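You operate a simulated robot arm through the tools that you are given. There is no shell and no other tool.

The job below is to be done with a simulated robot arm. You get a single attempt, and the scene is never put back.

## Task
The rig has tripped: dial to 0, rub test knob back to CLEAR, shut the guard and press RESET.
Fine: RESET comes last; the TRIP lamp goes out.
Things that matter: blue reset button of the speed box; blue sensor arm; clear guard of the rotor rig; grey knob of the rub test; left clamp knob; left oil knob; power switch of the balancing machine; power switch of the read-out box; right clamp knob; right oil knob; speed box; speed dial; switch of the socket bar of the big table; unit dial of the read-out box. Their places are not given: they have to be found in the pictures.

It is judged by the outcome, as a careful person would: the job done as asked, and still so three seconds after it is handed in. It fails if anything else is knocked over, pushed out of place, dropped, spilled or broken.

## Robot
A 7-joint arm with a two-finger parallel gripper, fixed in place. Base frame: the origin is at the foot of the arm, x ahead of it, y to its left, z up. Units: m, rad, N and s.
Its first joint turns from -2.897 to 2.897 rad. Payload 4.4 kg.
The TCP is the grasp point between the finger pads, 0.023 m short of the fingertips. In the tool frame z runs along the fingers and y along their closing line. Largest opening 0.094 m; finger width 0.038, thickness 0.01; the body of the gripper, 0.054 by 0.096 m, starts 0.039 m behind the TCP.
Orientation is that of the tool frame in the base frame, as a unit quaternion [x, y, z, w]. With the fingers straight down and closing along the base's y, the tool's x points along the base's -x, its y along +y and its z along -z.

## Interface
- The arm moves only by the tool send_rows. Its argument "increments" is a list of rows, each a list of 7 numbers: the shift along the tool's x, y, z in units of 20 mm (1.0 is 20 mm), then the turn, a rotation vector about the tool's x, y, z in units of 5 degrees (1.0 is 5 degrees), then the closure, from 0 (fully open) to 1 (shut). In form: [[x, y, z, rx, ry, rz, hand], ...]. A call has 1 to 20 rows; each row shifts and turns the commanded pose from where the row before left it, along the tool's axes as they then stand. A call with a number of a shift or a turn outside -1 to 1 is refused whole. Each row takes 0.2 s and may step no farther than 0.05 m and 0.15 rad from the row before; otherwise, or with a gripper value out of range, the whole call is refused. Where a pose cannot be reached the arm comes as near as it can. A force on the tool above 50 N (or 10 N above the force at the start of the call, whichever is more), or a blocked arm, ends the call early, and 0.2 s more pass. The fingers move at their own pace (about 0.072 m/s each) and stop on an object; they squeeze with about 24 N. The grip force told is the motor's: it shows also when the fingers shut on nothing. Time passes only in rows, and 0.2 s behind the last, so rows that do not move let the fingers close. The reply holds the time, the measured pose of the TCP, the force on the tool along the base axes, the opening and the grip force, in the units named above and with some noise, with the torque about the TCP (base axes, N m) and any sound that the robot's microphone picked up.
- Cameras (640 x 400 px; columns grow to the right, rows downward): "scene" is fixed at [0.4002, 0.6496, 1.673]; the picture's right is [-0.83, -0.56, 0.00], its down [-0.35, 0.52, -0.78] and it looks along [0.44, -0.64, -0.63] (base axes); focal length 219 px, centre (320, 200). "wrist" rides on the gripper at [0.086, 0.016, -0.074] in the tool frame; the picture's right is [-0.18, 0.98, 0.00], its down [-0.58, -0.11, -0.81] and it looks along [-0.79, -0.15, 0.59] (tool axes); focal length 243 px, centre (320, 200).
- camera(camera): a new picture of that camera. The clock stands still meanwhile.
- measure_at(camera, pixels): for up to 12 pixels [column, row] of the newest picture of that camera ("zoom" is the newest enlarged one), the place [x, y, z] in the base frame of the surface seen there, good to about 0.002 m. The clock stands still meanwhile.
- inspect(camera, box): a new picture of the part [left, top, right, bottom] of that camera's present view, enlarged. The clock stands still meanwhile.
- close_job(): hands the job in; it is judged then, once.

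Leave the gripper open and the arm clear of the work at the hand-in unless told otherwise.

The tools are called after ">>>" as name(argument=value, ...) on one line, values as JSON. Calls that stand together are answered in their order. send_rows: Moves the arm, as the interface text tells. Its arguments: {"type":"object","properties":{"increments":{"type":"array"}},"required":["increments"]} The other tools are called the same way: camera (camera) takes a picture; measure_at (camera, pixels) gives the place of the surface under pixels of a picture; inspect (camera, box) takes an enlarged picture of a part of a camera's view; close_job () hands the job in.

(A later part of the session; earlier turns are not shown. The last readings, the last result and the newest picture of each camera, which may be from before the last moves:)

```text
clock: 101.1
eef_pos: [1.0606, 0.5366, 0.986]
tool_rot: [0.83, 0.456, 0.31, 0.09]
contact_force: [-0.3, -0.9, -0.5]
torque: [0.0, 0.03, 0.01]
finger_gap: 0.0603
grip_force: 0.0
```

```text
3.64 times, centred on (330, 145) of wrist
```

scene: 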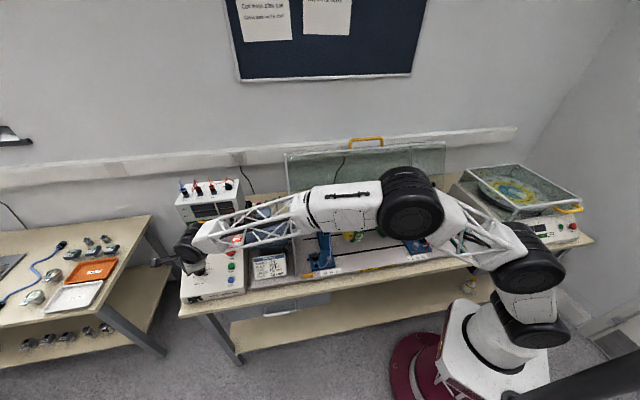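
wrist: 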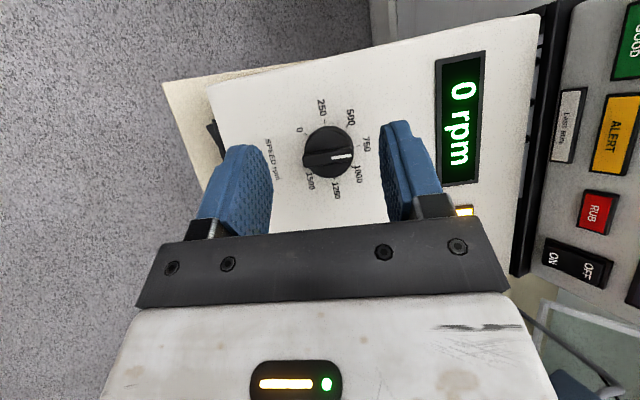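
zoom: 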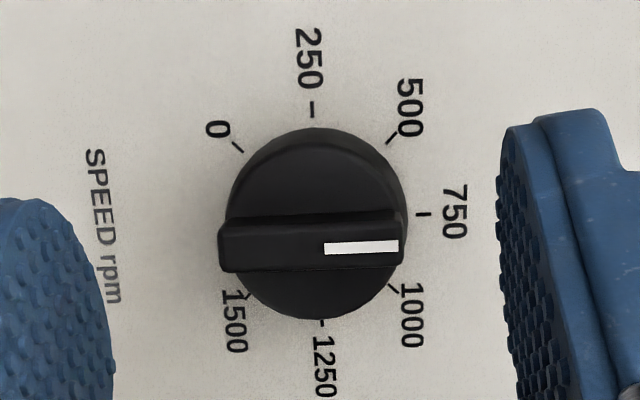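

Clear view: pointer exactly at 750, 0 tick at the upper left of this picture. Measure the dial rim, bar and ticks for accurate centring.

>>> measure_at(camera="zoom", pixels=[[312, 108], [321, 324], [425, 213], [238, 148], [390, 142], [393, 289], [248, 296], [224, 245], [398, 240], [316, 312], [316, 140], [316, 195]])

>>> measure_at(camera="zoom", pixels=[[240, 195], [395, 195], [260, 290], [375, 290], [316, 245], [250, 240], [380, 258], [150, 200], [470, 120], [200, 350], [450, 330], [300, 60]])

```text
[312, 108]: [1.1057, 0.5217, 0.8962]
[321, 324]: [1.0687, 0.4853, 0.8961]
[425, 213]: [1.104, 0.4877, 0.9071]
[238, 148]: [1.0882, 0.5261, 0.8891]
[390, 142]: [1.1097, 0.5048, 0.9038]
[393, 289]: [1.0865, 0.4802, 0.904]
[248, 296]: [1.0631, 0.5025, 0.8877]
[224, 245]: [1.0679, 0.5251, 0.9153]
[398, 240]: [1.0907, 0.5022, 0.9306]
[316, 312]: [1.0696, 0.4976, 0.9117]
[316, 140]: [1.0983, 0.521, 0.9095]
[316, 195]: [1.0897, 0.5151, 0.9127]
```

```text
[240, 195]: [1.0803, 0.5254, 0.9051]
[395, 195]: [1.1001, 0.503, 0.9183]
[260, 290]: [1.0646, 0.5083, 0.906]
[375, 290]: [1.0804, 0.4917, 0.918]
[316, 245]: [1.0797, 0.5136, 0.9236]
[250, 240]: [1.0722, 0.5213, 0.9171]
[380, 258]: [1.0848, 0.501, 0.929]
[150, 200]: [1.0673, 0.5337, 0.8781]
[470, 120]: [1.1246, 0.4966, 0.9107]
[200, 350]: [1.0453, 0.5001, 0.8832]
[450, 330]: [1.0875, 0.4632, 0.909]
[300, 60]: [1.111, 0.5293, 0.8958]
```

Dial axis refined to (1.0875,0.504,0.8962) on the panel. I'll move onto the axis, then down along it to 5 cm above the panel, fingers open 60 mm.

>>> send_rows(increments=[[-0.83, -0.02, 0.91, 0, 0, 0, 0.36], [-0.32, -0.007, 0.54, 0, 0, 0, 0.36], [-0.32, -0.007, 0.54, 0, 0, 0, 0.36], [0, 0, 0, 0, 0, 0, 0.36]])

>>> camera(camera="wrist")

>>> inspect(camera="scene", box=[160, 210, 260, 300])

```text
clock: 102.1
eef_pos: [1.0739, 0.5189, 0.9411]
tool_rot: [0.83, 0.456, 0.309, 0.09]
contact_force: [0.6, 0.4, -0.2]
torque: [-0.01, 0.02, 0.02]
finger_gap: 0.0602
grip_force: 0.1
```

```text
taken
```

wrist: 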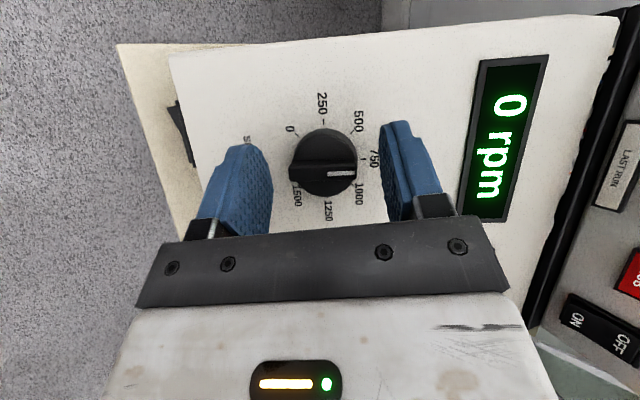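

```text
4.44 times, centred on (210, 255) of scene
```

zoom: 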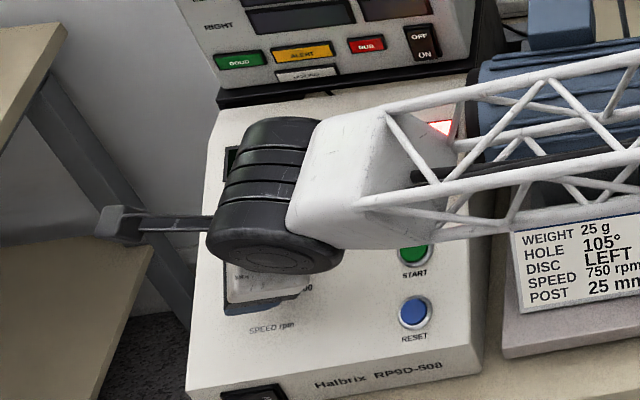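

Everything is lined up. Descend to 36 mm above the panel (fingertips beside the disc).

>>> send_rows(increments=[[-0.4, -0.05, 0.538, 0, 0, 0, 0.36], [0, 0, 0, 0, 0, 0, 0.36]])

>>> inspect(camera="wrist", box=[220, 80, 440, 220])

```text
clock: 102.7
eef_pos: [1.0755, 0.5141, 0.929]
tool_rot: [0.83, 0.456, 0.308, 0.09]
contact_force: [0.7, 0.3, -0.1]
torque: [0.0, -0.03, 0.01]
finger_gap: 0.0602
grip_force: 0.1
```

```text
2.86 times, centred on (330, 150) of wrist
```

zoom: 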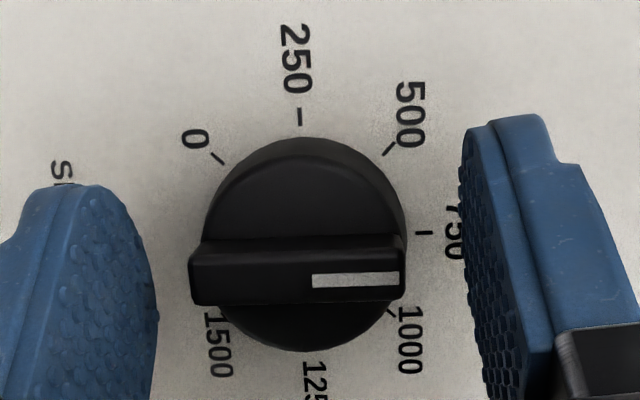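

No contact. Now close slowly in steps and watch the side force: to about 44 mm first.

>>> send_rows(increments=[[0, 0, 0, 0, 0, 0, 0.45], [0, 0, 0, 0, 0, 0, 0.53], [0, 0, 0, 0, 0, 0, 0.53]])

>>> send_rows(increments=[[0, 0, 0, 0, 0, 0, 0.555], [0, 0, 0, 0, 0, 0, 0.555]])

>>> send_rows(increments=[[0, 0, 0, 0, 0, 0, 0.57], [0, 0, 0, 0, 0, 0, 0.57]])

```text
clock: 103.5
eef_pos: [1.0757, 0.5143, 0.9283]
tool_rot: [0.83, 0.455, 0.309, 0.09]
contact_force: [0.6, -0.1, 0.1]
torque: [-0.04, -0.01, 0.0]
finger_gap: 0.0444
grip_force: 0.0
```

```text
clock: 104.1
eef_pos: [1.0772, 0.5141, 0.9282]
tool_rot: [0.83, 0.455, 0.308, 0.091]
contact_force: [-0.2, 0.2, 0.4]
torque: [-0.01, 0.01, -0.01]
finger_gap: 0.0418
grip_force: 0.1
```

```text
clock: 104.7
eef_pos: [1.0759, 0.5143, 0.9281]
tool_rot: [0.83, 0.457, 0.308, 0.09]
contact_force: [0.0, 0.6, 0.0]
torque: [-0.02, 0.0, 0.02]
finger_gap: 0.0404
grip_force: 0.0
```

Gap 40.4 mm and still no contact. Continue in 1 mm steps.

>>> send_rows(increments=[[0, 0, 0, 0, 0, 0, 0.58], [0, 0, 0, 0, 0, 0, 0.58]])

>>> send_rows(increments=[[0, 0, 0, 0, 0, 0, 0.59], [0, 0, 0, 0, 0, 0, 0.59]])

>>> inspect(camera="wrist", box=[220, 80, 440, 220])

```text
clock: 105.3
eef_pos: [1.0755, 0.5143, 0.9291]
tool_rot: [0.83, 0.456, 0.309, 0.09]
contact_force: [-0.2, 0.0, -0.1]
torque: [0.0, 0.0, 0.0]
finger_gap: 0.0403
grip_force: 0.6
```

```text
clock: 105.9
eef_pos: [1.0763, 0.5146, 0.9271]
tool_rot: [0.83, 0.456, 0.308, 0.09]
contact_force: [-1.3, 0.6, -1.5]
torque: [-0.02, -0.12, 0.01]
finger_gap: 0.0397
grip_force: 45.0
```

```text
2.86 times, centred on (330, 150) of wrist
```

zoom: 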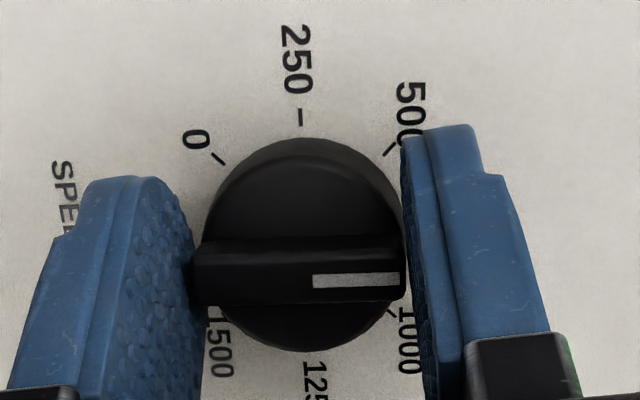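

Well centred: gripped at 39.7 mm with almost no side force. Turn 20° counter-clockwise about the dial axis and check.

>>> send_rows(increments=[[0, 0, 0, 0.51, 0.01, -0.862, 0.59], [0, 0, 0, 0.51, 0.01, -0.862, 0.59], [0, 0, 0, 0.51, 0.01, -0.862, 0.59], [0, 0, 0, 0.51, 0.01, -0.862, 0.59]])

>>> inspect(camera="wrist", box=[220, 80, 440, 220])

```text
clock: 106.9
eef_pos: [1.0754, 0.5138, 0.9292]
tool_rot: [0.756, 0.601, 0.252, 0.061]
contact_force: [5.6, 7.8, 1.4]
torque: [-0.27, 0.29, -0.18]
finger_gap: 0.0398
grip_force: 44.7
```

```text
2.86 times, centred on (330, 150) of wrist
```

zoom: 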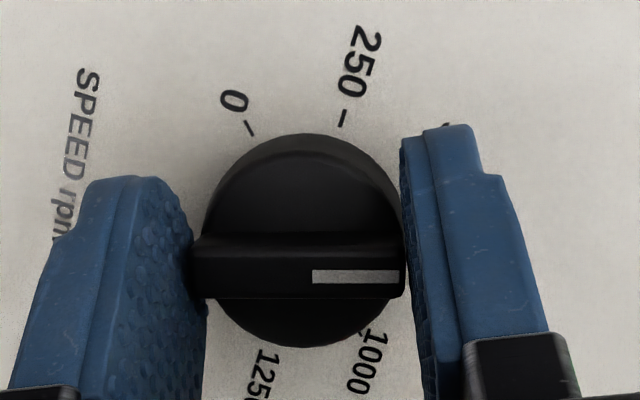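

The dial follows (20°), forces small. Continue 25° more.

>>> send_rows(increments=[[0, 0, 0, 0.51, 0.01, -0.862, 0.59], [0, 0, 0, 0.51, 0.01, -0.862, 0.59], [0, 0, 0, 0.51, 0.01, -0.862, 0.59], [0, 0, 0, 0.51, 0.01, -0.862, 0.59], [0, 0, 0, 0.51, 0.01, -0.862, 0.59]])

>>> inspect(camera="wrist", box=[220, 80, 440, 220])

>>> camera(camera="scene")

```text
clock: 108.1
eef_pos: [1.0764, 0.5137, 0.9284]
tool_rot: [0.632, 0.755, 0.17, 0.022]
contact_force: [13.4, 13.3, 7.4]
torque: [-0.14, 0.12, -0.12]
finger_gap: 0.0396
grip_force: 45.5
```

```text
2.86 times, centred on (330, 150) of wrist
```

zoom: 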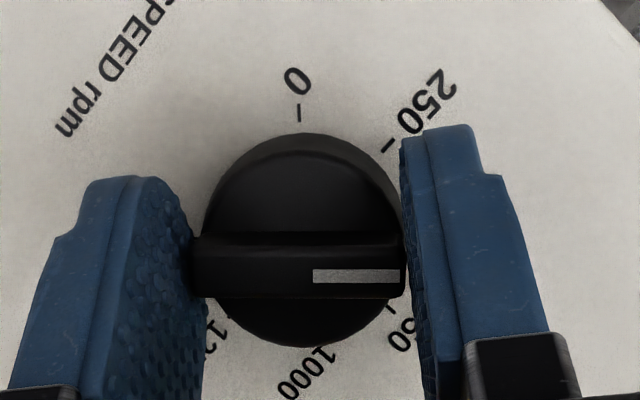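

```text
taken
```

scene: 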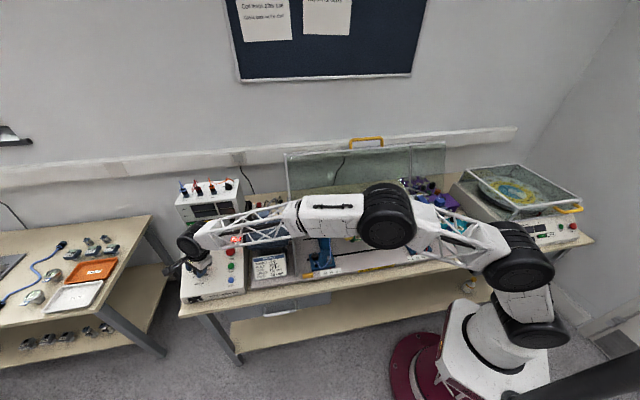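

Pointer is now at the 500 tick (45° done), 0 tick is 90° further. Continue another 20° if the reach permits.

>>> send_rows(increments=[[0.02, 0.03, 0, 0.508, 0.01, -0.861, 0.59], [0, 0, 0, 0.508, 0.01, -0.861, 0.59], [0, 0, 0, 0.508, 0.01, -0.861, 0.59], [0, 0, 0, 0.508, 0.01, -0.861, 0.59]])

>>> inspect(camera="wrist", box=[220, 80, 440, 220])

```text
clock: 109.1
eef_pos: [1.0767, 0.5128, 0.9297]
tool_rot: [0.511, 0.854, 0.099, -0.011]
contact_force: [27.7, 5.9, 9.4]
torque: [0.18, 0.31, -0.1]
finger_gap: 0.0397
grip_force: 45.3
```

```text
2.86 times, centred on (330, 150) of wrist
```

zoom: 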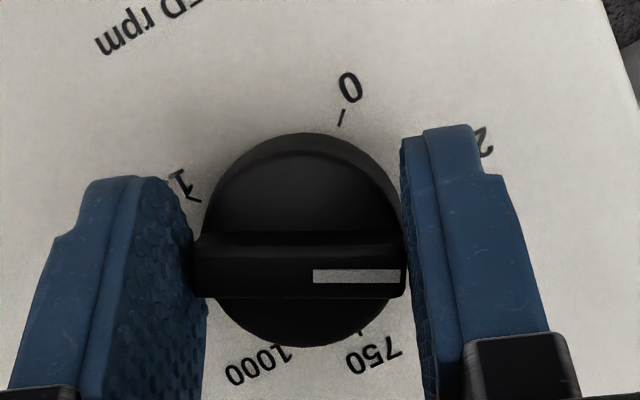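

>>> send_rows(increments=[[0, 0.05, 0, 0, 0, 0, 0.59], [0, 0, 0, 0.508, 0.01, -0.861, 0.59], [0, 0, 0, 0.508, 0.01, -0.861, 0.59], [0, 0, 0, 0.508, 0.01, -0.861, 0.59]])

>>> inspect(camera="wrist", box=[220, 80, 440, 220])

>>> camera(camera="scene")

```text
clock: 110.1
eef_pos: [1.0784, 0.5132, 0.9281]
tool_rot: [0.41, 0.911, 0.042, -0.035]
contact_force: [-19.9, -18.6, 16.6]
torque: [-1.0, 0.93, -0.61]
finger_gap: 0.0396
grip_force: 44.7
```

```text
2.86 times, centred on (330, 150) of wrist
```

zoom: 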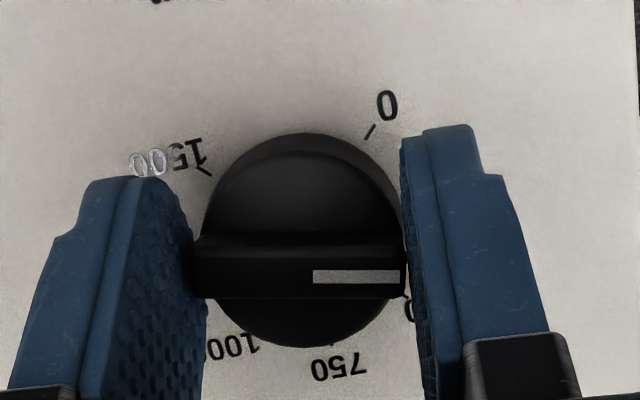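

```text
taken
```

scene: 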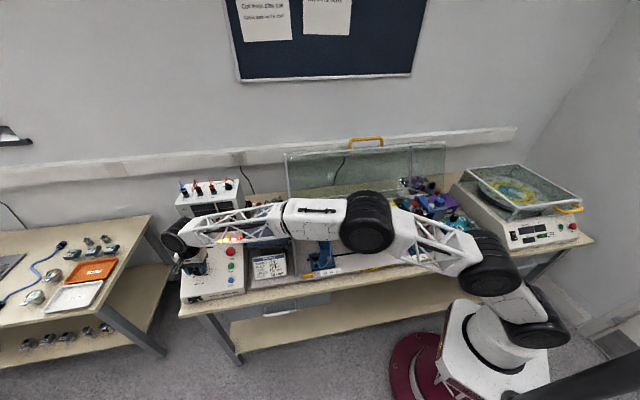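

80° done; side forces are growing as the arm nears its limit, so I'll release here and regrasp. Open the fingers and check that the box hasn't shifted.

>>> send_rows(increments=[[0, 0, 0, 0, 0, 0, 0.5], [0, 0, 0, 0, 0, 0, 0.4], [0, 0, 0, 0, 0, 0, 0.36], [0, 0, 0, 0, 0, 0, 0.36]])

>>> inspect(camera="wrist", box=[220, 80, 440, 220])

>>> measure_at(camera="zoom", pixels=[[371, 132], [200, 170], [330, 345], [393, 280], [318, 278], [205, 270], [395, 100], [100, 60]])

```text
clock: 111.1
eef_pos: [1.0774, 0.5141, 0.9273]
tool_rot: [0.41, 0.91, 0.043, -0.035]
contact_force: [0.6, 0.3, 0.9]
torque: [0.0, 0.02, -0.02]
finger_gap: 0.0603
grip_force: 0.1
```

```text
2.86 times, centred on (330, 150) of wrist
```

zoom: 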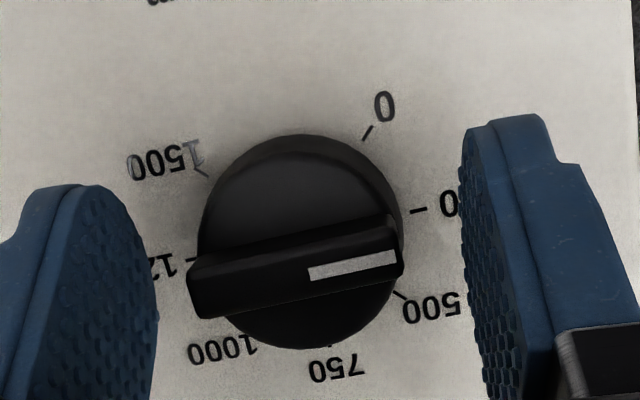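

```text
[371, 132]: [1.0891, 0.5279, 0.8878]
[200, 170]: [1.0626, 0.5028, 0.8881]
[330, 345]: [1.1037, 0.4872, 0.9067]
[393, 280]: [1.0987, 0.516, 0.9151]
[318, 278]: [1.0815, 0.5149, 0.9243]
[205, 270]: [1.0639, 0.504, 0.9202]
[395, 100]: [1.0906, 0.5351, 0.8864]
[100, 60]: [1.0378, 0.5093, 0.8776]
```

The box has not moved (ticks where they were). The dial sits near 250 now. I'll measure the bar ends accurately.

>>> measure_at(camera="zoom", pixels=[[390, 258], [315, 272], [200, 288], [250, 275], [388, 240], [200, 265], [398, 268], [420, 210], [408, 298]])

```text
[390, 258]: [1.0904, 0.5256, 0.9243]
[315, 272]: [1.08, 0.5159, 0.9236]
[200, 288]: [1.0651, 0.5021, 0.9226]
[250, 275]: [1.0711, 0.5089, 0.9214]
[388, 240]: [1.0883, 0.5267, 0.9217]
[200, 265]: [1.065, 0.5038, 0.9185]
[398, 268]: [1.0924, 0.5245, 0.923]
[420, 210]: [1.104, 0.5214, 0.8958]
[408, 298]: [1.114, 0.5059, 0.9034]
```

Pointer is at ≈176° (250 is 180°, 0 is 225°), so about 49° remain. I'll swing the open fingers back 58° clockwise around the dial for a second stroke.

>>> send_rows(increments=[[0.05, 0, -0.086, 0, 0, 0, 0.36], [0, 0, 0, -0.508, -0.01, 0.861, 0.36], [0, 0, 0, -0.508, -0.01, 0.861, 0.36], [0, 0, 0, -0.508, -0.01, 0.861, 0.36], [0, 0, 0, -0.508, -0.01, 0.861, 0.36], [0, 0, 0, -0.508, -0.01, 0.861, 0.36], [0, 0, 0, -0.508, -0.01, 0.861, 0.36], [0, 0, 0, -0.508, -0.01, 0.861, 0.36], [0, 0, 0, -0.508, -0.01, 0.861, 0.36], [0, 0, 0, -0.508, -0.01, 0.861, 0.36], [0, 0, 0, -0.508, -0.01, 0.861, 0.36], [0, 0, 0, -0.508, -0.01, 0.861, 0.36], [0, 0, 0, -0.305, -0.006, 0.517, 0.36]])

>>> inspect(camera="wrist", box=[220, 80, 440, 220])

```text
clock: 113.9
eef_pos: [1.076, 0.5154, 0.9309]
tool_rot: [0.748, 0.614, 0.246, 0.058]
contact_force: [-0.9, -0.1, -1.1]
torque: [-0.01, 0.02, -0.02]
finger_gap: 0.06
grip_force: 0.1
```

```text
2.86 times, centred on (330, 150) of wrist
```

zoom: 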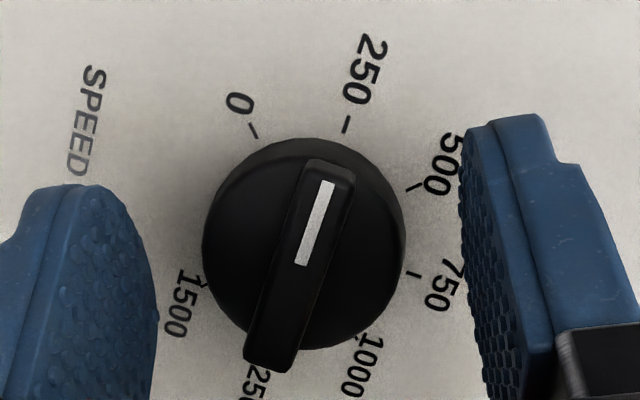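

Pointer stands at the 250 tick; fingers are clear on both sides. Lower 2 mm and close gently on the rim.

>>> send_rows(increments=[[-0.05, 0, 0.086, 0, 0, 0, 0.45], [0, 0, 0, 0, 0, 0, 0.53], [0, 0, 0, 0, 0, 0, 0.565], [0, 0, 0, 0, 0, 0, 0.565]])

>>> send_rows(increments=[[0, 0, 0, 0, 0, 0, 0.58], [0, 0, 0, 0, 0, 0, 0.58]])

>>> send_rows(increments=[[0, 0, 0, 0, 0, 0, 0.59], [0, 0, 0, 0, 0, 0, 0.59]])

```text
clock: 114.9
eef_pos: [1.0762, 0.5156, 0.9286]
tool_rot: [0.748, 0.614, 0.246, 0.058]
contact_force: [-1.6, -0.2, -1.8]
torque: [0.02, 0.03, -0.01]
finger_gap: 0.0415
grip_force: 0.9
```

```text
clock: 115.5
eef_pos: [1.077, 0.5154, 0.9276]
tool_rot: [0.748, 0.614, 0.245, 0.057]
contact_force: [-2.7, 1.3, -1.2]
torque: [0.01, 0.09, -0.01]
finger_gap: 0.0412
grip_force: 2.2
```

```text
clock: 116.1
eef_pos: [1.0764, 0.5153, 0.9287]
tool_rot: [0.747, 0.615, 0.245, 0.058]
contact_force: [-5.0, 2.5, -2.0]
torque: [0.02, 0.21, -0.03]
finger_gap: 0.0413
grip_force: 3.3
```

>>> send_rows(increments=[[0, 0, 0, 0, 0, 0, 0.65], [0, 0, 0, 0, 0, 0, 0.65]])

>>> inspect(camera="wrist", box=[220, 80, 440, 220])

```text
clock: 116.7
eef_pos: [1.0767, 0.5149, 0.9275]
tool_rot: [0.748, 0.614, 0.245, 0.058]
contact_force: [-17.4, 4.1, -2.9]
torque: [0.18, 0.41, -0.03]
finger_gap: 0.04
grip_force: 45.4
```

```text
2.86 times, centred on (330, 150) of wrist
```

zoom: 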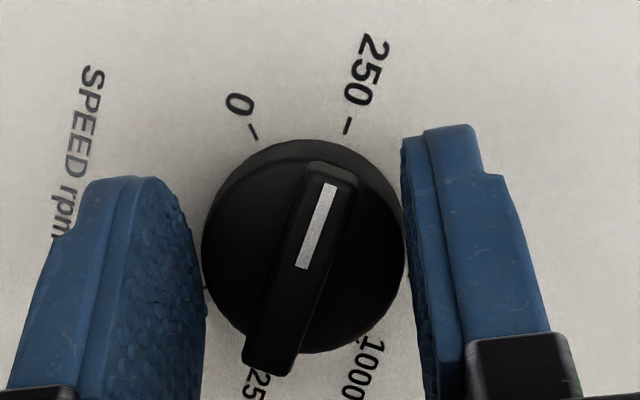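

Gripped. Trim 0.6 mm and turn 40° counter-clockwise, then check.

>>> send_rows(increments=[[0, -0.03, 0, 0, 0, 0, 0.65], [0, 0, 0, 0.508, 0.01, -0.861, 0.65], [0, 0, 0, 0.508, 0.01, -0.861, 0.65], [0, 0, 0, 0.508, 0.01, -0.861, 0.65], [0, 0, 0, 0.508, 0.01, -0.861, 0.65]])

>>> inspect(camera="wrist", box=[220, 80, 440, 220])

```text
clock: 117.9
eef_pos: [1.0754, 0.5144, 0.9282]
tool_rot: [0.648, 0.739, 0.18, 0.025]
contact_force: [-23.0, 6.4, -4.5]
torque: [-0.45, 0.31, -0.28]
finger_gap: 0.0401
grip_force: 45.1
```

```text
2.86 times, centred on (330, 150) of wrist
```

zoom: 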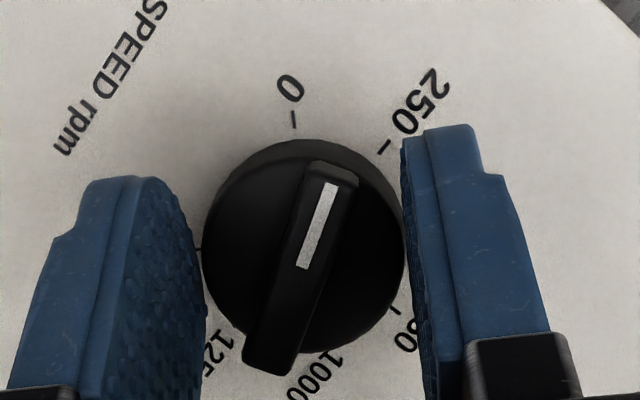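

>>> send_rows(increments=[[0, -0.04, 0, 0, 0, 0, 0.65], [0, 0, 0, 0.508, 0.01, -0.861, 0.65], [0, 0, 0, 0.508, 0.01, -0.861, 0.65], [0, 0, 0, 0.508, 0.01, -0.861, 0.65], [0, 0, 0, 0.508, 0.01, -0.861, 0.65]])

>>> inspect(camera="wrist", box=[220, 80, 440, 220])

```text
clock: 119.1
eef_pos: [1.0766, 0.5143, 0.9286]
tool_rot: [0.531, 0.84, 0.11, -0.006]
contact_force: [2.0, 1.3, 3.2]
torque: [0.34, 0.07, 0.09]
finger_gap: 0.0398
grip_force: 45.1
```

```text
2.86 times, centred on (330, 150) of wrist
```

zoom: 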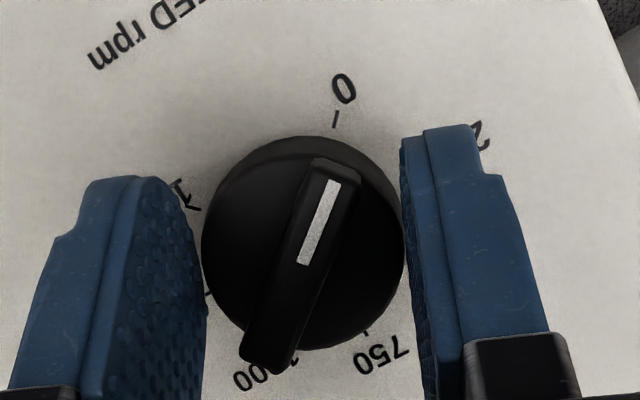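

Pointer is about 5–6° short of the 0 tick. Turn 6° more.

>>> send_rows(increments=[[0, 0, 0, 0.305, 0.006, -0.517, 0.65], [0, 0, 0, 0.305, 0.006, -0.517, 0.65], [0, 0, 0, 0, 0, 0, 0.65]])

>>> inspect(camera="wrist", box=[220, 80, 440, 220])

```text
clock: 119.9
eef_pos: [1.0754, 0.5139, 0.9288]
tool_rot: [0.492, 0.866, 0.089, -0.014]
contact_force: [25.0, 3.1, 5.0]
torque: [0.53, -0.65, 0.35]
finger_gap: 0.0396
grip_force: 44.6
```

```text
2.86 times, centred on (330, 150) of wrist
```

zoom: 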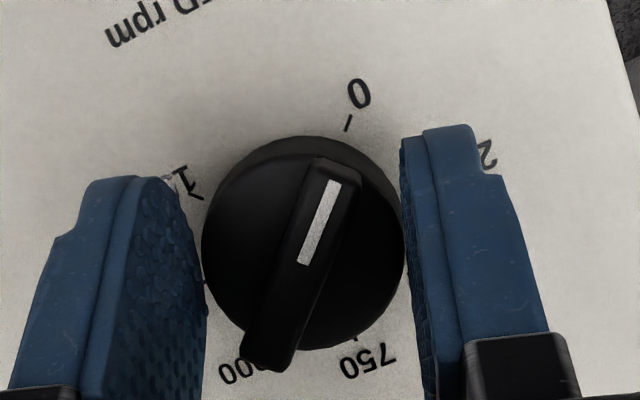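

The bar now lines up with the 0 tick. I'll add 3° to feel for the end stop.

>>> send_rows(increments=[[0, 0.03, 0, 0.15, 0.003, -0.258, 0.65], [0, 0, 0, 0.15, 0.003, -0.258, 0.65], [0, 0, 0, 0, 0, 0, 0.65]])

```text
clock: 120.7
eef_pos: [1.077, 0.5153, 0.9286]
tool_rot: [0.472, 0.878, 0.077, -0.02]
contact_force: [-4.2, -14.1, 11.8]
torque: [-0.04, 0.35, -0.45]
finger_gap: 0.0399
grip_force: 45.0
```

A resisting torque of about −0.3 N m about the dial axis: the end stop at 0. Release and look.

>>> send_rows(increments=[[0, 0, 0, 0, 0, 0, 0.5], [0, 0, 0, 0, 0, 0, 0.4], [0, 0, 0, 0, 0, 0, 0.36], [0, 0, 0, 0, 0, 0, 0.36]])

>>> inspect(camera="wrist", box=[220, 80, 440, 220])

```text
clock: 121.7
eef_pos: [1.0762, 0.5149, 0.9274]
tool_rot: [0.472, 0.878, 0.077, -0.02]
contact_force: [0.0, 0.0, 0.0]
torque: [-0.01, 0.03, 0.01]
finger_gap: 0.0603
grip_force: 0.0
```

```text
2.86 times, centred on (330, 150) of wrist
```

zoom: 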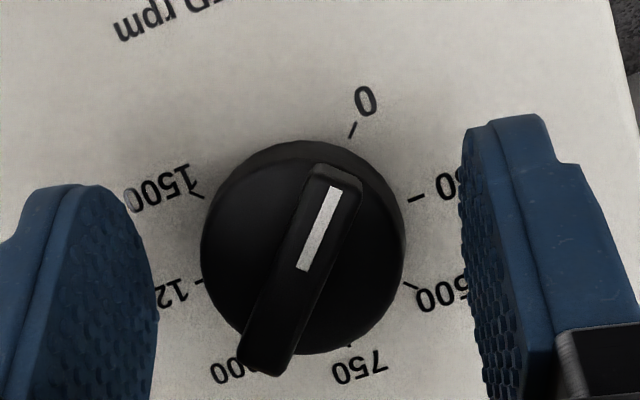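

The pointer stands at 0 (its bar in line with the 0 tick). Now back off along the dial axis, straighten the tool and rise.

>>> send_rows(increments=[[0.508, 0.01, -0.861, 0, 0, 0, 0.36], [0.508, 0.01, -0.861, 0, 0, 0, 0.36], [0.508, 0.01, -0.861, 0, 0, 0, 0.36], [0.508, 0.01, -0.861, 0, 0, 0, 0.36], [0.508, 0.01, -0.861, 0, 0, 0, 0.36], [0, 0, -1, 0, 0, 0, 0.36], [0, 0, -1, 0, 0, 0, 0.36], [0, 0, -1, 0, 0, 0, 0.36], [0, 0, -1, 0.668, -0.618, 0, 0.36], [0, 0, -1, 0.668, -0.618, 0, 0.36], [0, 0, -1, 0, 0, 0, 0.36], [0, 0, -1, 0, 0, 0, 0.36], [0, 0, -1, 0, 0, 0, 0.36], [0, 0, -1, 0, 0, 0, 0.36], [0, 0, -1, 0, 0, 0, 0.36]])

>>> inspect(camera="scene", box=[178, 228, 250, 305])

>>> camera(camera="scene")

```text
clock: 124.9
eef_pos: [1.0421, 0.5325, 1.2167]
tool_rot: [0.474, 0.88, -0.001, -0.001]
contact_force: [0.5, -0.7, 0.1]
torque: [0.0, 0.04, -0.01]
finger_gap: 0.0602
grip_force: 0.1
```

```text
5.19 times, centred on (214, 266) of scene
```

zoom: 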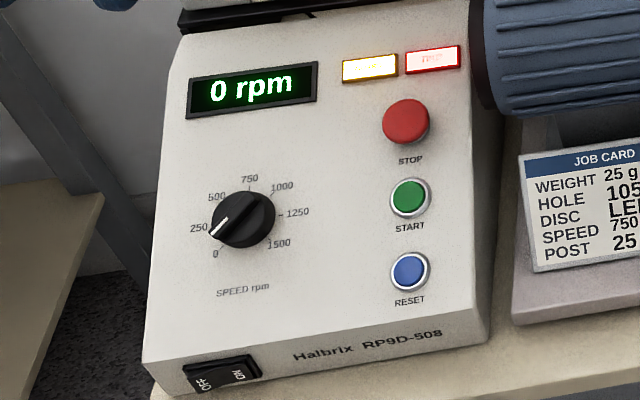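

```text
taken
```

scene: 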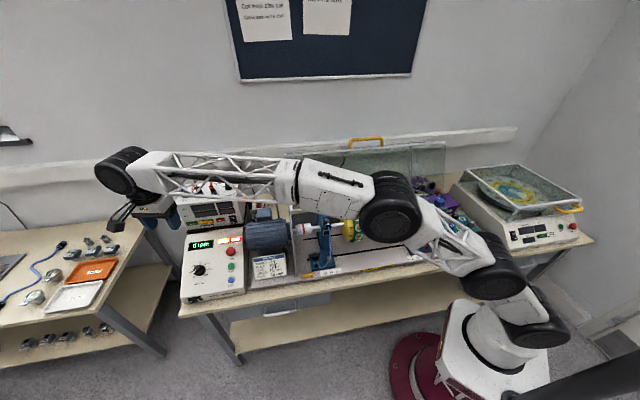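

Dial reads 0 in the scene view and the box is unmoved. Now I go back to a high viewpoint in front of the rig to study the guard.

>>> send_rows(increments=[[-0.274, -1, -0.453, 0, 0, 0, 0.36], [-0.274, -1, -0.453, 0, 0, 0, 0.36], [-0.274, -1, -0.453, 0, 0, 0, 0.36], [-0.274, -1, -0.453, 0, 0, 0, 0.36], [-0.274, -1, -0.453, 0, 0, 0, 0.36], [-0.274, -1, -0.453, 0, 0, 0, 0.36], [-0.274, -1, -0.453, 0, 0, 0, 0.36], [-0.274, -1, -0.453, 0, 0, 0, 0.36], [-0.274, -1, -0.453, 0, 0, 0, 0.36], [-0.274, -1, -0.453, 0, 0, 0, 0.36], [-0.274, -1, -0.453, 0, 0, 0, 0.36], [-0.274, -1, -0.453, 0, 0, 0, 0.36], [-0.274, -1, -0.453, 0, 0, 0, 0.36], [-0.274, -1, -0.453, 0, 0, 0, 0.36], [-0.274, -1, -0.453, 0, 0, 0, 0.36], [-0.274, -1, -0.453, 0, 0, 0, 0.36]])

>>> send_rows(increments=[[-0.274, -1, -0.453, 0, 0, 0, 0.36], [-0.274, -1, -0.453, 0, 0, 0, 0.36], [-0.274, -1, -0.453, 0, 0, 0, 0.36], [-0.274, -1, -0.453, 0, 0, 0, 0.36], [-0.274, -1, -0.453, 0, 0, 0, 0.36], [-0.274, -1, -0.453, 0, 0, 0, 0.36], [-0.274, -1, -0.453, 0, 0, 0, 0.36], [-0.274, -1, -0.453, 0, 0, 0, 0.36], [-0.274, -1, -0.453, 0, 0, 0, 0.36], [-0.274, -1, -0.453, 0, 0, 0, 0.36], [-0.274, -1, -0.453, 0, 0, 0, 0.36], [-0.274, -1, -0.453, 0, 0, 0, 0.36], [-0.274, -1, -0.453, 0, 0, 0, 0.36], [-0.274, -1, -0.453, 0, 0, -1, 0.36], [-0.274, -1, -0.453, 0, 0, -1, 0.36], [-0.274, -1, -0.453, 0, 0, -0.06, 0.36]])

>>> camera(camera="wrist")

>>> camera(camera="scene")

```text
clock: 128.3
eef_pos: [0.8241, 0.2796, 1.3613]
tool_rot: [0.474, 0.88, -0.001, -0.001]
contact_force: [0.8, 0.4, -0.6]
torque: [0.0, 0.0, 0.0]
finger_gap: 0.0603
grip_force: 0.1
```

```text
clock: 131.7
eef_pos: [0.6104, 0.0266, 1.5106]
tool_rot: [0.392, 0.92, -0.001, -0.002]
contact_force: [0.5, -0.1, -0.6]
torque: [0.01, -0.01, 0.02]
finger_gap: 0.0602
grip_force: 0.0
```

```text
taken
```

wrist: 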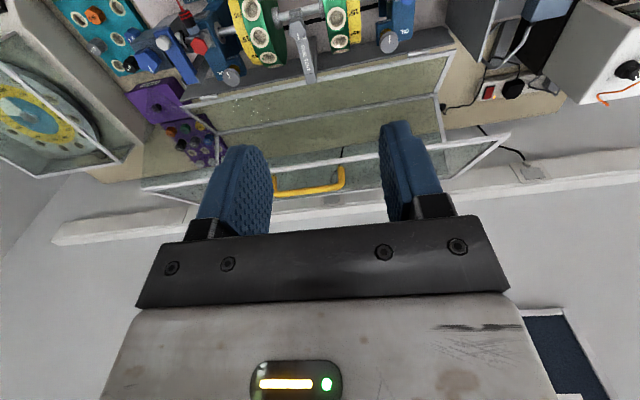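

```text
taken
```

scene: 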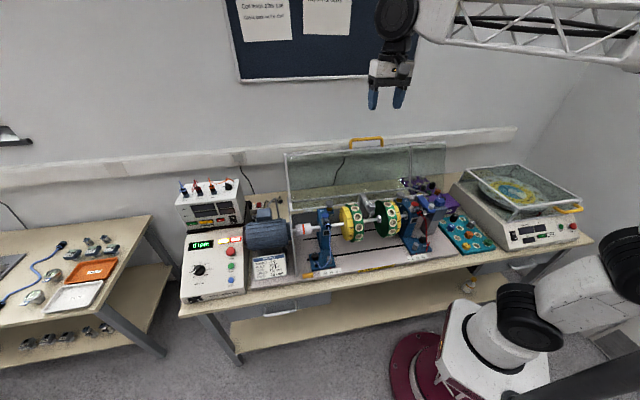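

The guard is visible (upside-down picture). Enlarge and measure its frame bars and the handle.

>>> inspect(camera="wrist", box=[130, 30, 530, 215])

>>> measure_at(camera="zoom", pixels=[[60, 115], [510, 30], [140, 165], [497, 107], [25, 250], [605, 165], [90, 75], [520, 190], [240, 258], [340, 225], [330, 210], [480, 175]])

```text
1.60 times, centred on (330, 122) of wrist
```

zoom: 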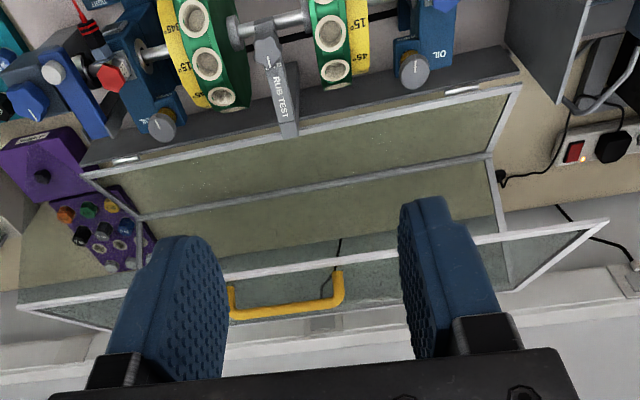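

```text
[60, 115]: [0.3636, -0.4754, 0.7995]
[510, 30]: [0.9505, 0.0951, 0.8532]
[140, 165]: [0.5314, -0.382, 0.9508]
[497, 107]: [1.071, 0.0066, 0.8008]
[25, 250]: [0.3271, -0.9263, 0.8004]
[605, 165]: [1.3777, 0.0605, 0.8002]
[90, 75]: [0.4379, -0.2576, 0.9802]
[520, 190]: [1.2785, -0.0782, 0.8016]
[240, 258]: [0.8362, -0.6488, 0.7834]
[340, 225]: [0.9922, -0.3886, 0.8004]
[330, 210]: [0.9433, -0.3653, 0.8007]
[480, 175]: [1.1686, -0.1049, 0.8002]
```

>>> measure_at(camera="zoom", pixels=[[516, 91], [300, 131], [95, 171], [488, 157], [300, 187], [145, 214], [598, 225], [350, 258], [30, 303], [515, 289], [338, 275], [285, 310]])

>>> measure_at(camera="zoom", pixels=[[235, 312], [338, 298], [234, 292], [500, 60], [460, 90], [280, 105], [120, 160], [290, 135], [110, 190], [505, 125], [560, 257], [60, 318]])

```text
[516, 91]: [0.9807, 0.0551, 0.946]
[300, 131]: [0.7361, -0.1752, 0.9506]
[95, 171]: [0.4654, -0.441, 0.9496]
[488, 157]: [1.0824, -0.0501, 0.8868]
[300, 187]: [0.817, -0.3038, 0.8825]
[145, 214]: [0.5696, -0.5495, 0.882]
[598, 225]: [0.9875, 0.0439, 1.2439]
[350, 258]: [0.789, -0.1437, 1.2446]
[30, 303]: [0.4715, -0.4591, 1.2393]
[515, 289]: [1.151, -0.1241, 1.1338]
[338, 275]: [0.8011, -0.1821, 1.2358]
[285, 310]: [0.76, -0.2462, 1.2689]
```

```text
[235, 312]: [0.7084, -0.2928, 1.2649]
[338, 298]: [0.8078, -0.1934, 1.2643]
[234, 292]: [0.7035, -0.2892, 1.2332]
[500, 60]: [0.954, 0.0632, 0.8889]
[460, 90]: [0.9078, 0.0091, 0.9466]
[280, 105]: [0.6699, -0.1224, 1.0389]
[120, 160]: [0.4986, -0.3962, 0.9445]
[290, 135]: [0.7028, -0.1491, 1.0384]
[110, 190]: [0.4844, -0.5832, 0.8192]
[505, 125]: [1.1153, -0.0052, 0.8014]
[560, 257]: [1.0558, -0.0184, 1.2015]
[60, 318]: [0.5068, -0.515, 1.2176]
```

I now have the lid's geometry: hinge at the top of the rear plate (F≈0.64, z≈0.949), lid opened ~113°; the yellow bar handle centre ≈ (0.758,−0.245,1.26) stands 36 mm off the lid's front pane. Closed, the handle will be at about (0.496,0.02,0.88). Plan: straddle the bar loosely and guide it down its arc. First turn the tool so the fingers close across the bar, and go above the handle.

>>> send_rows(increments=[[0, 0, 0, 0, 0, -1, 0.36], [0, 0, 0, 0, 0, -1, 0.36], [0, 0, 0, 0, 0, -1, 0.36], [0, 0, 0, 0, 0, -1, 0.36], [0, 0, 0, 0, 0, -1, 0.36], [0, 0, 0, 0, 0, -1, 0.36], [0, 0, 0, 0, 0, -1, 0.36], [0, 0, 0, 0, 0, -1, 0.36], [0, 0, 0, 0, 0, -1, 0.36], [0, 0, 0, 0, 0, -1, 0.36], [0, 0, 0, 0, 0, -1, 0.36], [0, 0, 0, 0, 0, -1, 0.36], [0, 0, 0, 0, 0, -1, 0.36], [0, 0, 0, 0, 0, -1, 0.36], [0, 0, 0, 0, 0, -1, 0.36], [0, 0, 0, 0, 0, -1, 0.36], [0, 0, 0, 0, 0, -1, 0.36], [0, 0, 0, 0, 0, -1, 0.36]])

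>>> send_rows(increments=[[0.279, -0.99, 0, 0, 0, 0, 0.36], [0.279, -0.99, 0, 0, 0, 0, 0.36], [0.279, -0.99, 0, 0, 0, 0, 0.36], [0.279, -0.99, 0, 0, 0, 0, 0.36], [0.279, -0.99, 0, 0, 0, 0, 0.36], [0.279, -0.99, 0, 0, 0, 0, 0.36], [0.279, -0.99, 0, 0, 0, 0, 0.36], [0.279, -0.99, 0, 0, 0, 0, 0.36], [0.279, -0.99, 0, 0, 0, 0, 0.36], [0.279, -0.99, 0, 0, 0, 0, 0.36], [0.279, -0.99, 0, 0, 0, 0, 0.36], [0.279, -0.99, 0, 0, 0, 0, 0.36], [0.279, -0.99, 0, 0, 0, 0, 0.36], [0.279, -0.99, 0, 0, 0, 0, 0.36], [0.279, -0.99, 0, 0, 0, 0, 0.36]])

>>> camera(camera="wrist")

>>> camera(camera="scene")

```text
clock: 135.5
eef_pos: [0.6103, 0.0279, 1.5092]
tool_rot: [-0.373, 0.928, -0.001, 0.0]
contact_force: [-0.1, -0.4, 0.8]
torque: [0.0, 0.04, -0.01]
finger_gap: 0.06
grip_force: 0.1
```

```text
clock: 138.7
eef_pos: [0.7549, -0.2431, 1.509]
tool_rot: [-0.372, 0.928, 0.0, -0.001]
contact_force: [0.9, -0.3, -0.5]
torque: [-0.03, 0.0, -0.02]
finger_gap: 0.0602
grip_force: 0.1
```

```text
taken
```

wrist: 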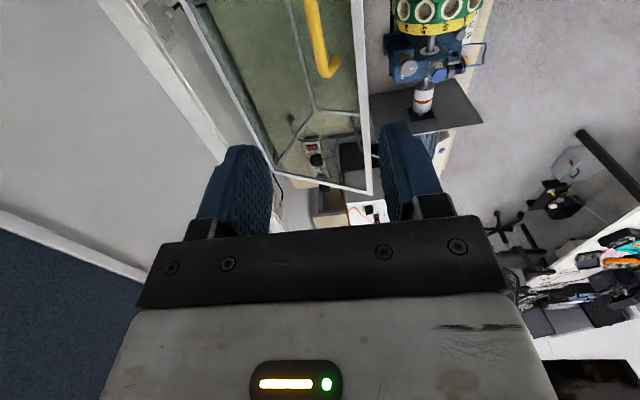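

```text
taken
```

scene: 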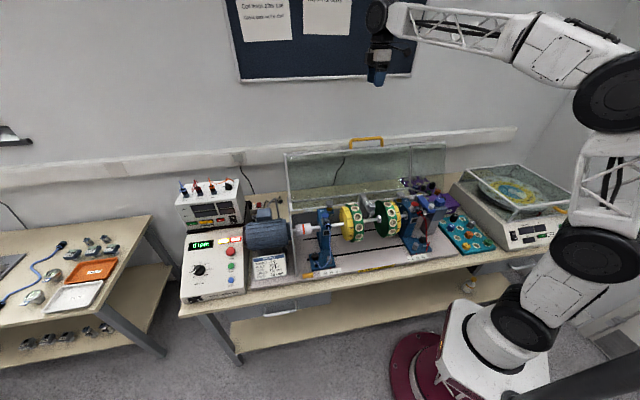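

Above the handle. Descend to z≈1.33 and look at the handle from the side.

>>> send_rows(increments=[[0, 0, 1, 0, 0, 0, 0.36], [0, 0, 1, 0, 0, 0, 0.36], [0, 0, 1, 0, 0, 0, 0.36], [0, 0, 1, 0, 0, 0, 0.36], [0, 0, 1, 0, 0, 0, 0.36], [0, 0, 1, 0, 0, 0, 0.36], [0, 0, 1, 0, 0, 0, 0.36], [0, 0, 1, 0, 0, 0, 0.36], [0, 0, 1, 0, 0, 0, 0.36]])

>>> camera(camera="wrist")

>>> inspect(camera="scene", box=[330, 80, 430, 170])

```text
clock: 140.7
eef_pos: [0.7555, -0.2445, 1.3299]
tool_rot: [-0.372, 0.928, 0.0, 0.0]
contact_force: [-0.2, 0.4, -0.3]
torque: [-0.01, 0.0, 0.0]
finger_gap: 0.0605
grip_force: 0.0
```

```text
taken
```

wrist: 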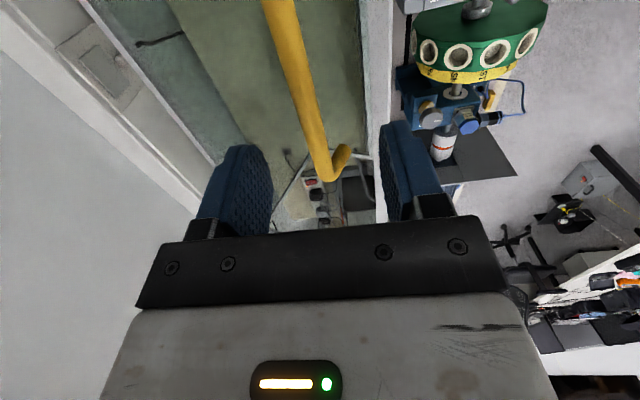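

```text
4.44 times, centred on (380, 125) of scene
```

zoom: 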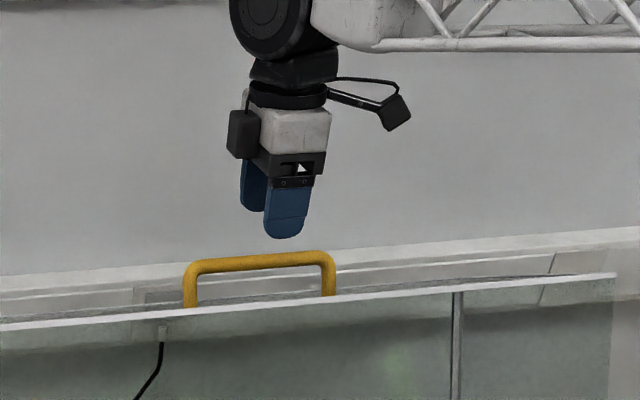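

>>> measure_at(camera="wrist", pixels=[[300, 100], [308, 100], [316, 100], [275, 10], [287, 10], [297, 10], [313, 150], [325, 150], [343, 155], [336, 172]])

```text
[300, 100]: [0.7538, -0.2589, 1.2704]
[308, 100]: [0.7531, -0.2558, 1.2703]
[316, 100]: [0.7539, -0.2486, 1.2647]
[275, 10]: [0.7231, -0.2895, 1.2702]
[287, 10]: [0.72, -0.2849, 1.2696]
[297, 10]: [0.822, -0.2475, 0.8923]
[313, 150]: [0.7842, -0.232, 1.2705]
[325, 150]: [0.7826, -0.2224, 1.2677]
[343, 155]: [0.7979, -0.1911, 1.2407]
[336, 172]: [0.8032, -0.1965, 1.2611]
```

The bar is 12 mm thick, centre at F≈0.7075, z≈1.2645. I'll shift 6 mm back, narrow the gap to 34 mm, and descend around the bar.

>>> send_rows(increments=[[0, -0.3, 0, 0, 0, 0, 0.64], [0, 0, 0, 0, 0, 0, 0.64], [0, 0, 1, 0, 0, 0, 0.64], [0, 0, 1, 0, 0, 0, 0.64], [0, 0, 0.6, 0, 0, 0, 0.64], [0, 0, 0.55, 0, 0, 0, 0.64], [0, 0, 0, 0, 0, 0, 0.64]])

>>> camera(camera="wrist")

>>> inspect(camera="scene", box=[330, 90, 430, 180])

```text
clock: 142.3
eef_pos: [0.7576, -0.2501, 1.266]
tool_rot: [-0.372, 0.928, 0.001, 0.0]
contact_force: [-0.2, 1.0, -1.2]
torque: [0.03, -0.01, -0.02]
finger_gap: 0.0338
grip_force: 0.1
```

```text
taken
```

wrist: 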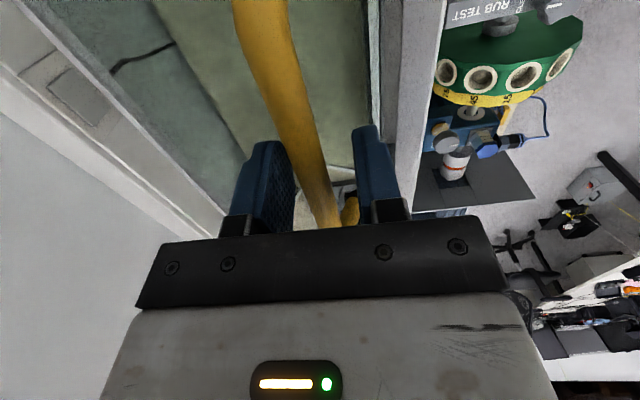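

```text
4.44 times, centred on (380, 135) of scene
```

zoom: 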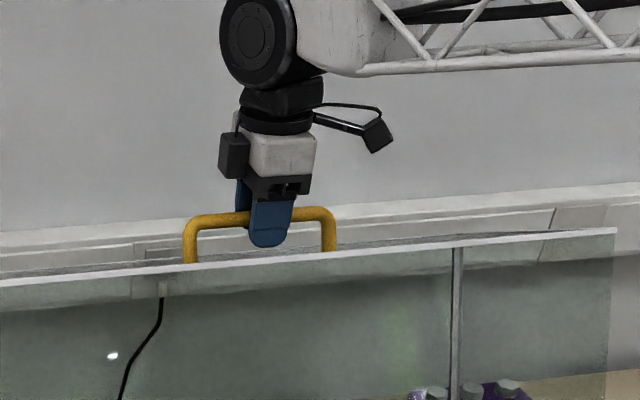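

The fingers straddle the bar. Close to an 18 mm gap (loose) and begin pulling the lid forward along its arc – first 12°.

>>> send_rows(increments=[[0, 0, 0, 0, 0, 0, 0.8], [0, 0, 0, 0, 0, 0, 0.81], [0, 0.83, -0.153, 0, 0, 0, 0.81], [0, 0.836, -0.108, 0, 0, 0, 0.81], [0, 0.841, -0.065, 0, 0, 0, 0.81], [0, 0.843, -0.021, 0, 0, 0, 0.81]])

>>> camera(camera="scene")

>>> camera(camera="wrist")

```text
clock: 143.7
eef_pos: [0.7112, -0.2009, 1.2743]
tool_rot: [-0.373, 0.928, -0.001, -0.001]
contact_force: [1.8, -2.1, 0.4]
torque: [-0.03, 0.05, 0.1]
finger_gap: 0.019
grip_force: 1.5
```

```text
taken
```

scene: 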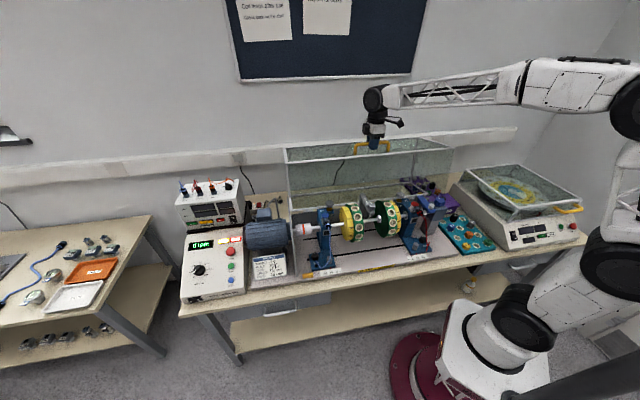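

```text
taken
```

wrist: 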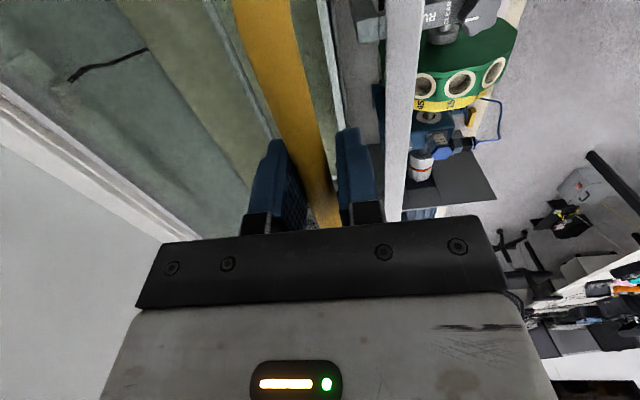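

The lid follows with only ~3 N. Continue along the arc, now tilting the tool with it (30° more).

>>> send_rows(increments=[[0, 0.844, 0.022, 0.6, 0, 0, 0.81], [0, 0.844, 0.022, 0.6, 0, 0, 0.81], [0, 0.844, 0.022, 0.6, 0, 0, 0.81], [0, 0.844, 0.022, 0.6, 0, 0, 0.81], [0, 0.844, 0.022, 0.6, 0, 0, 0.81], [0, 0.844, 0.022, 0.6, 0, 0, 0.81], [0, 0.844, 0.022, 0.6, 0, 0, 0.81], [0, 0.844, 0.022, 0.6, 0, 0, 0.81], [0, 0.844, 0.022, 0.6, 0, 0, 0.81], [0, 0.844, 0.022, 0.6, 0, 0, 0.81]])

>>> camera(camera="scene")

>>> camera(camera="wrist")

```text
clock: 145.9
eef_pos: [0.6009, -0.086, 1.2283]
tool_rot: [-0.36, 0.896, -0.24, 0.096]
contact_force: [-0.4, 0.3, 0.5]
torque: [-0.03, 0.0, -0.01]
finger_gap: 0.0182
grip_force: 0.3
```

```text
taken
```

scene: 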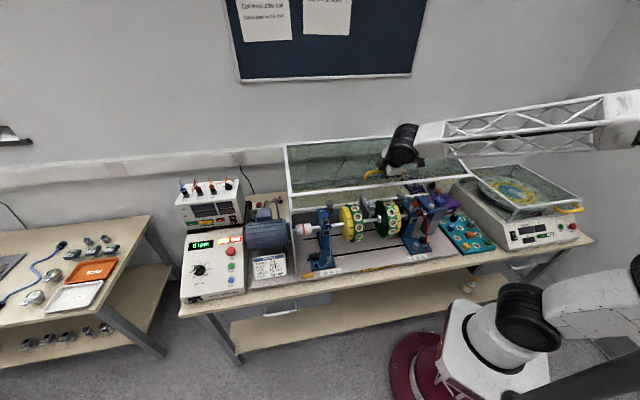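

```text
taken
```

wrist: 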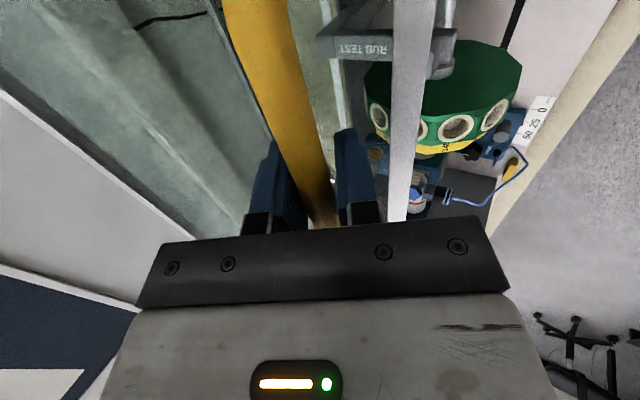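

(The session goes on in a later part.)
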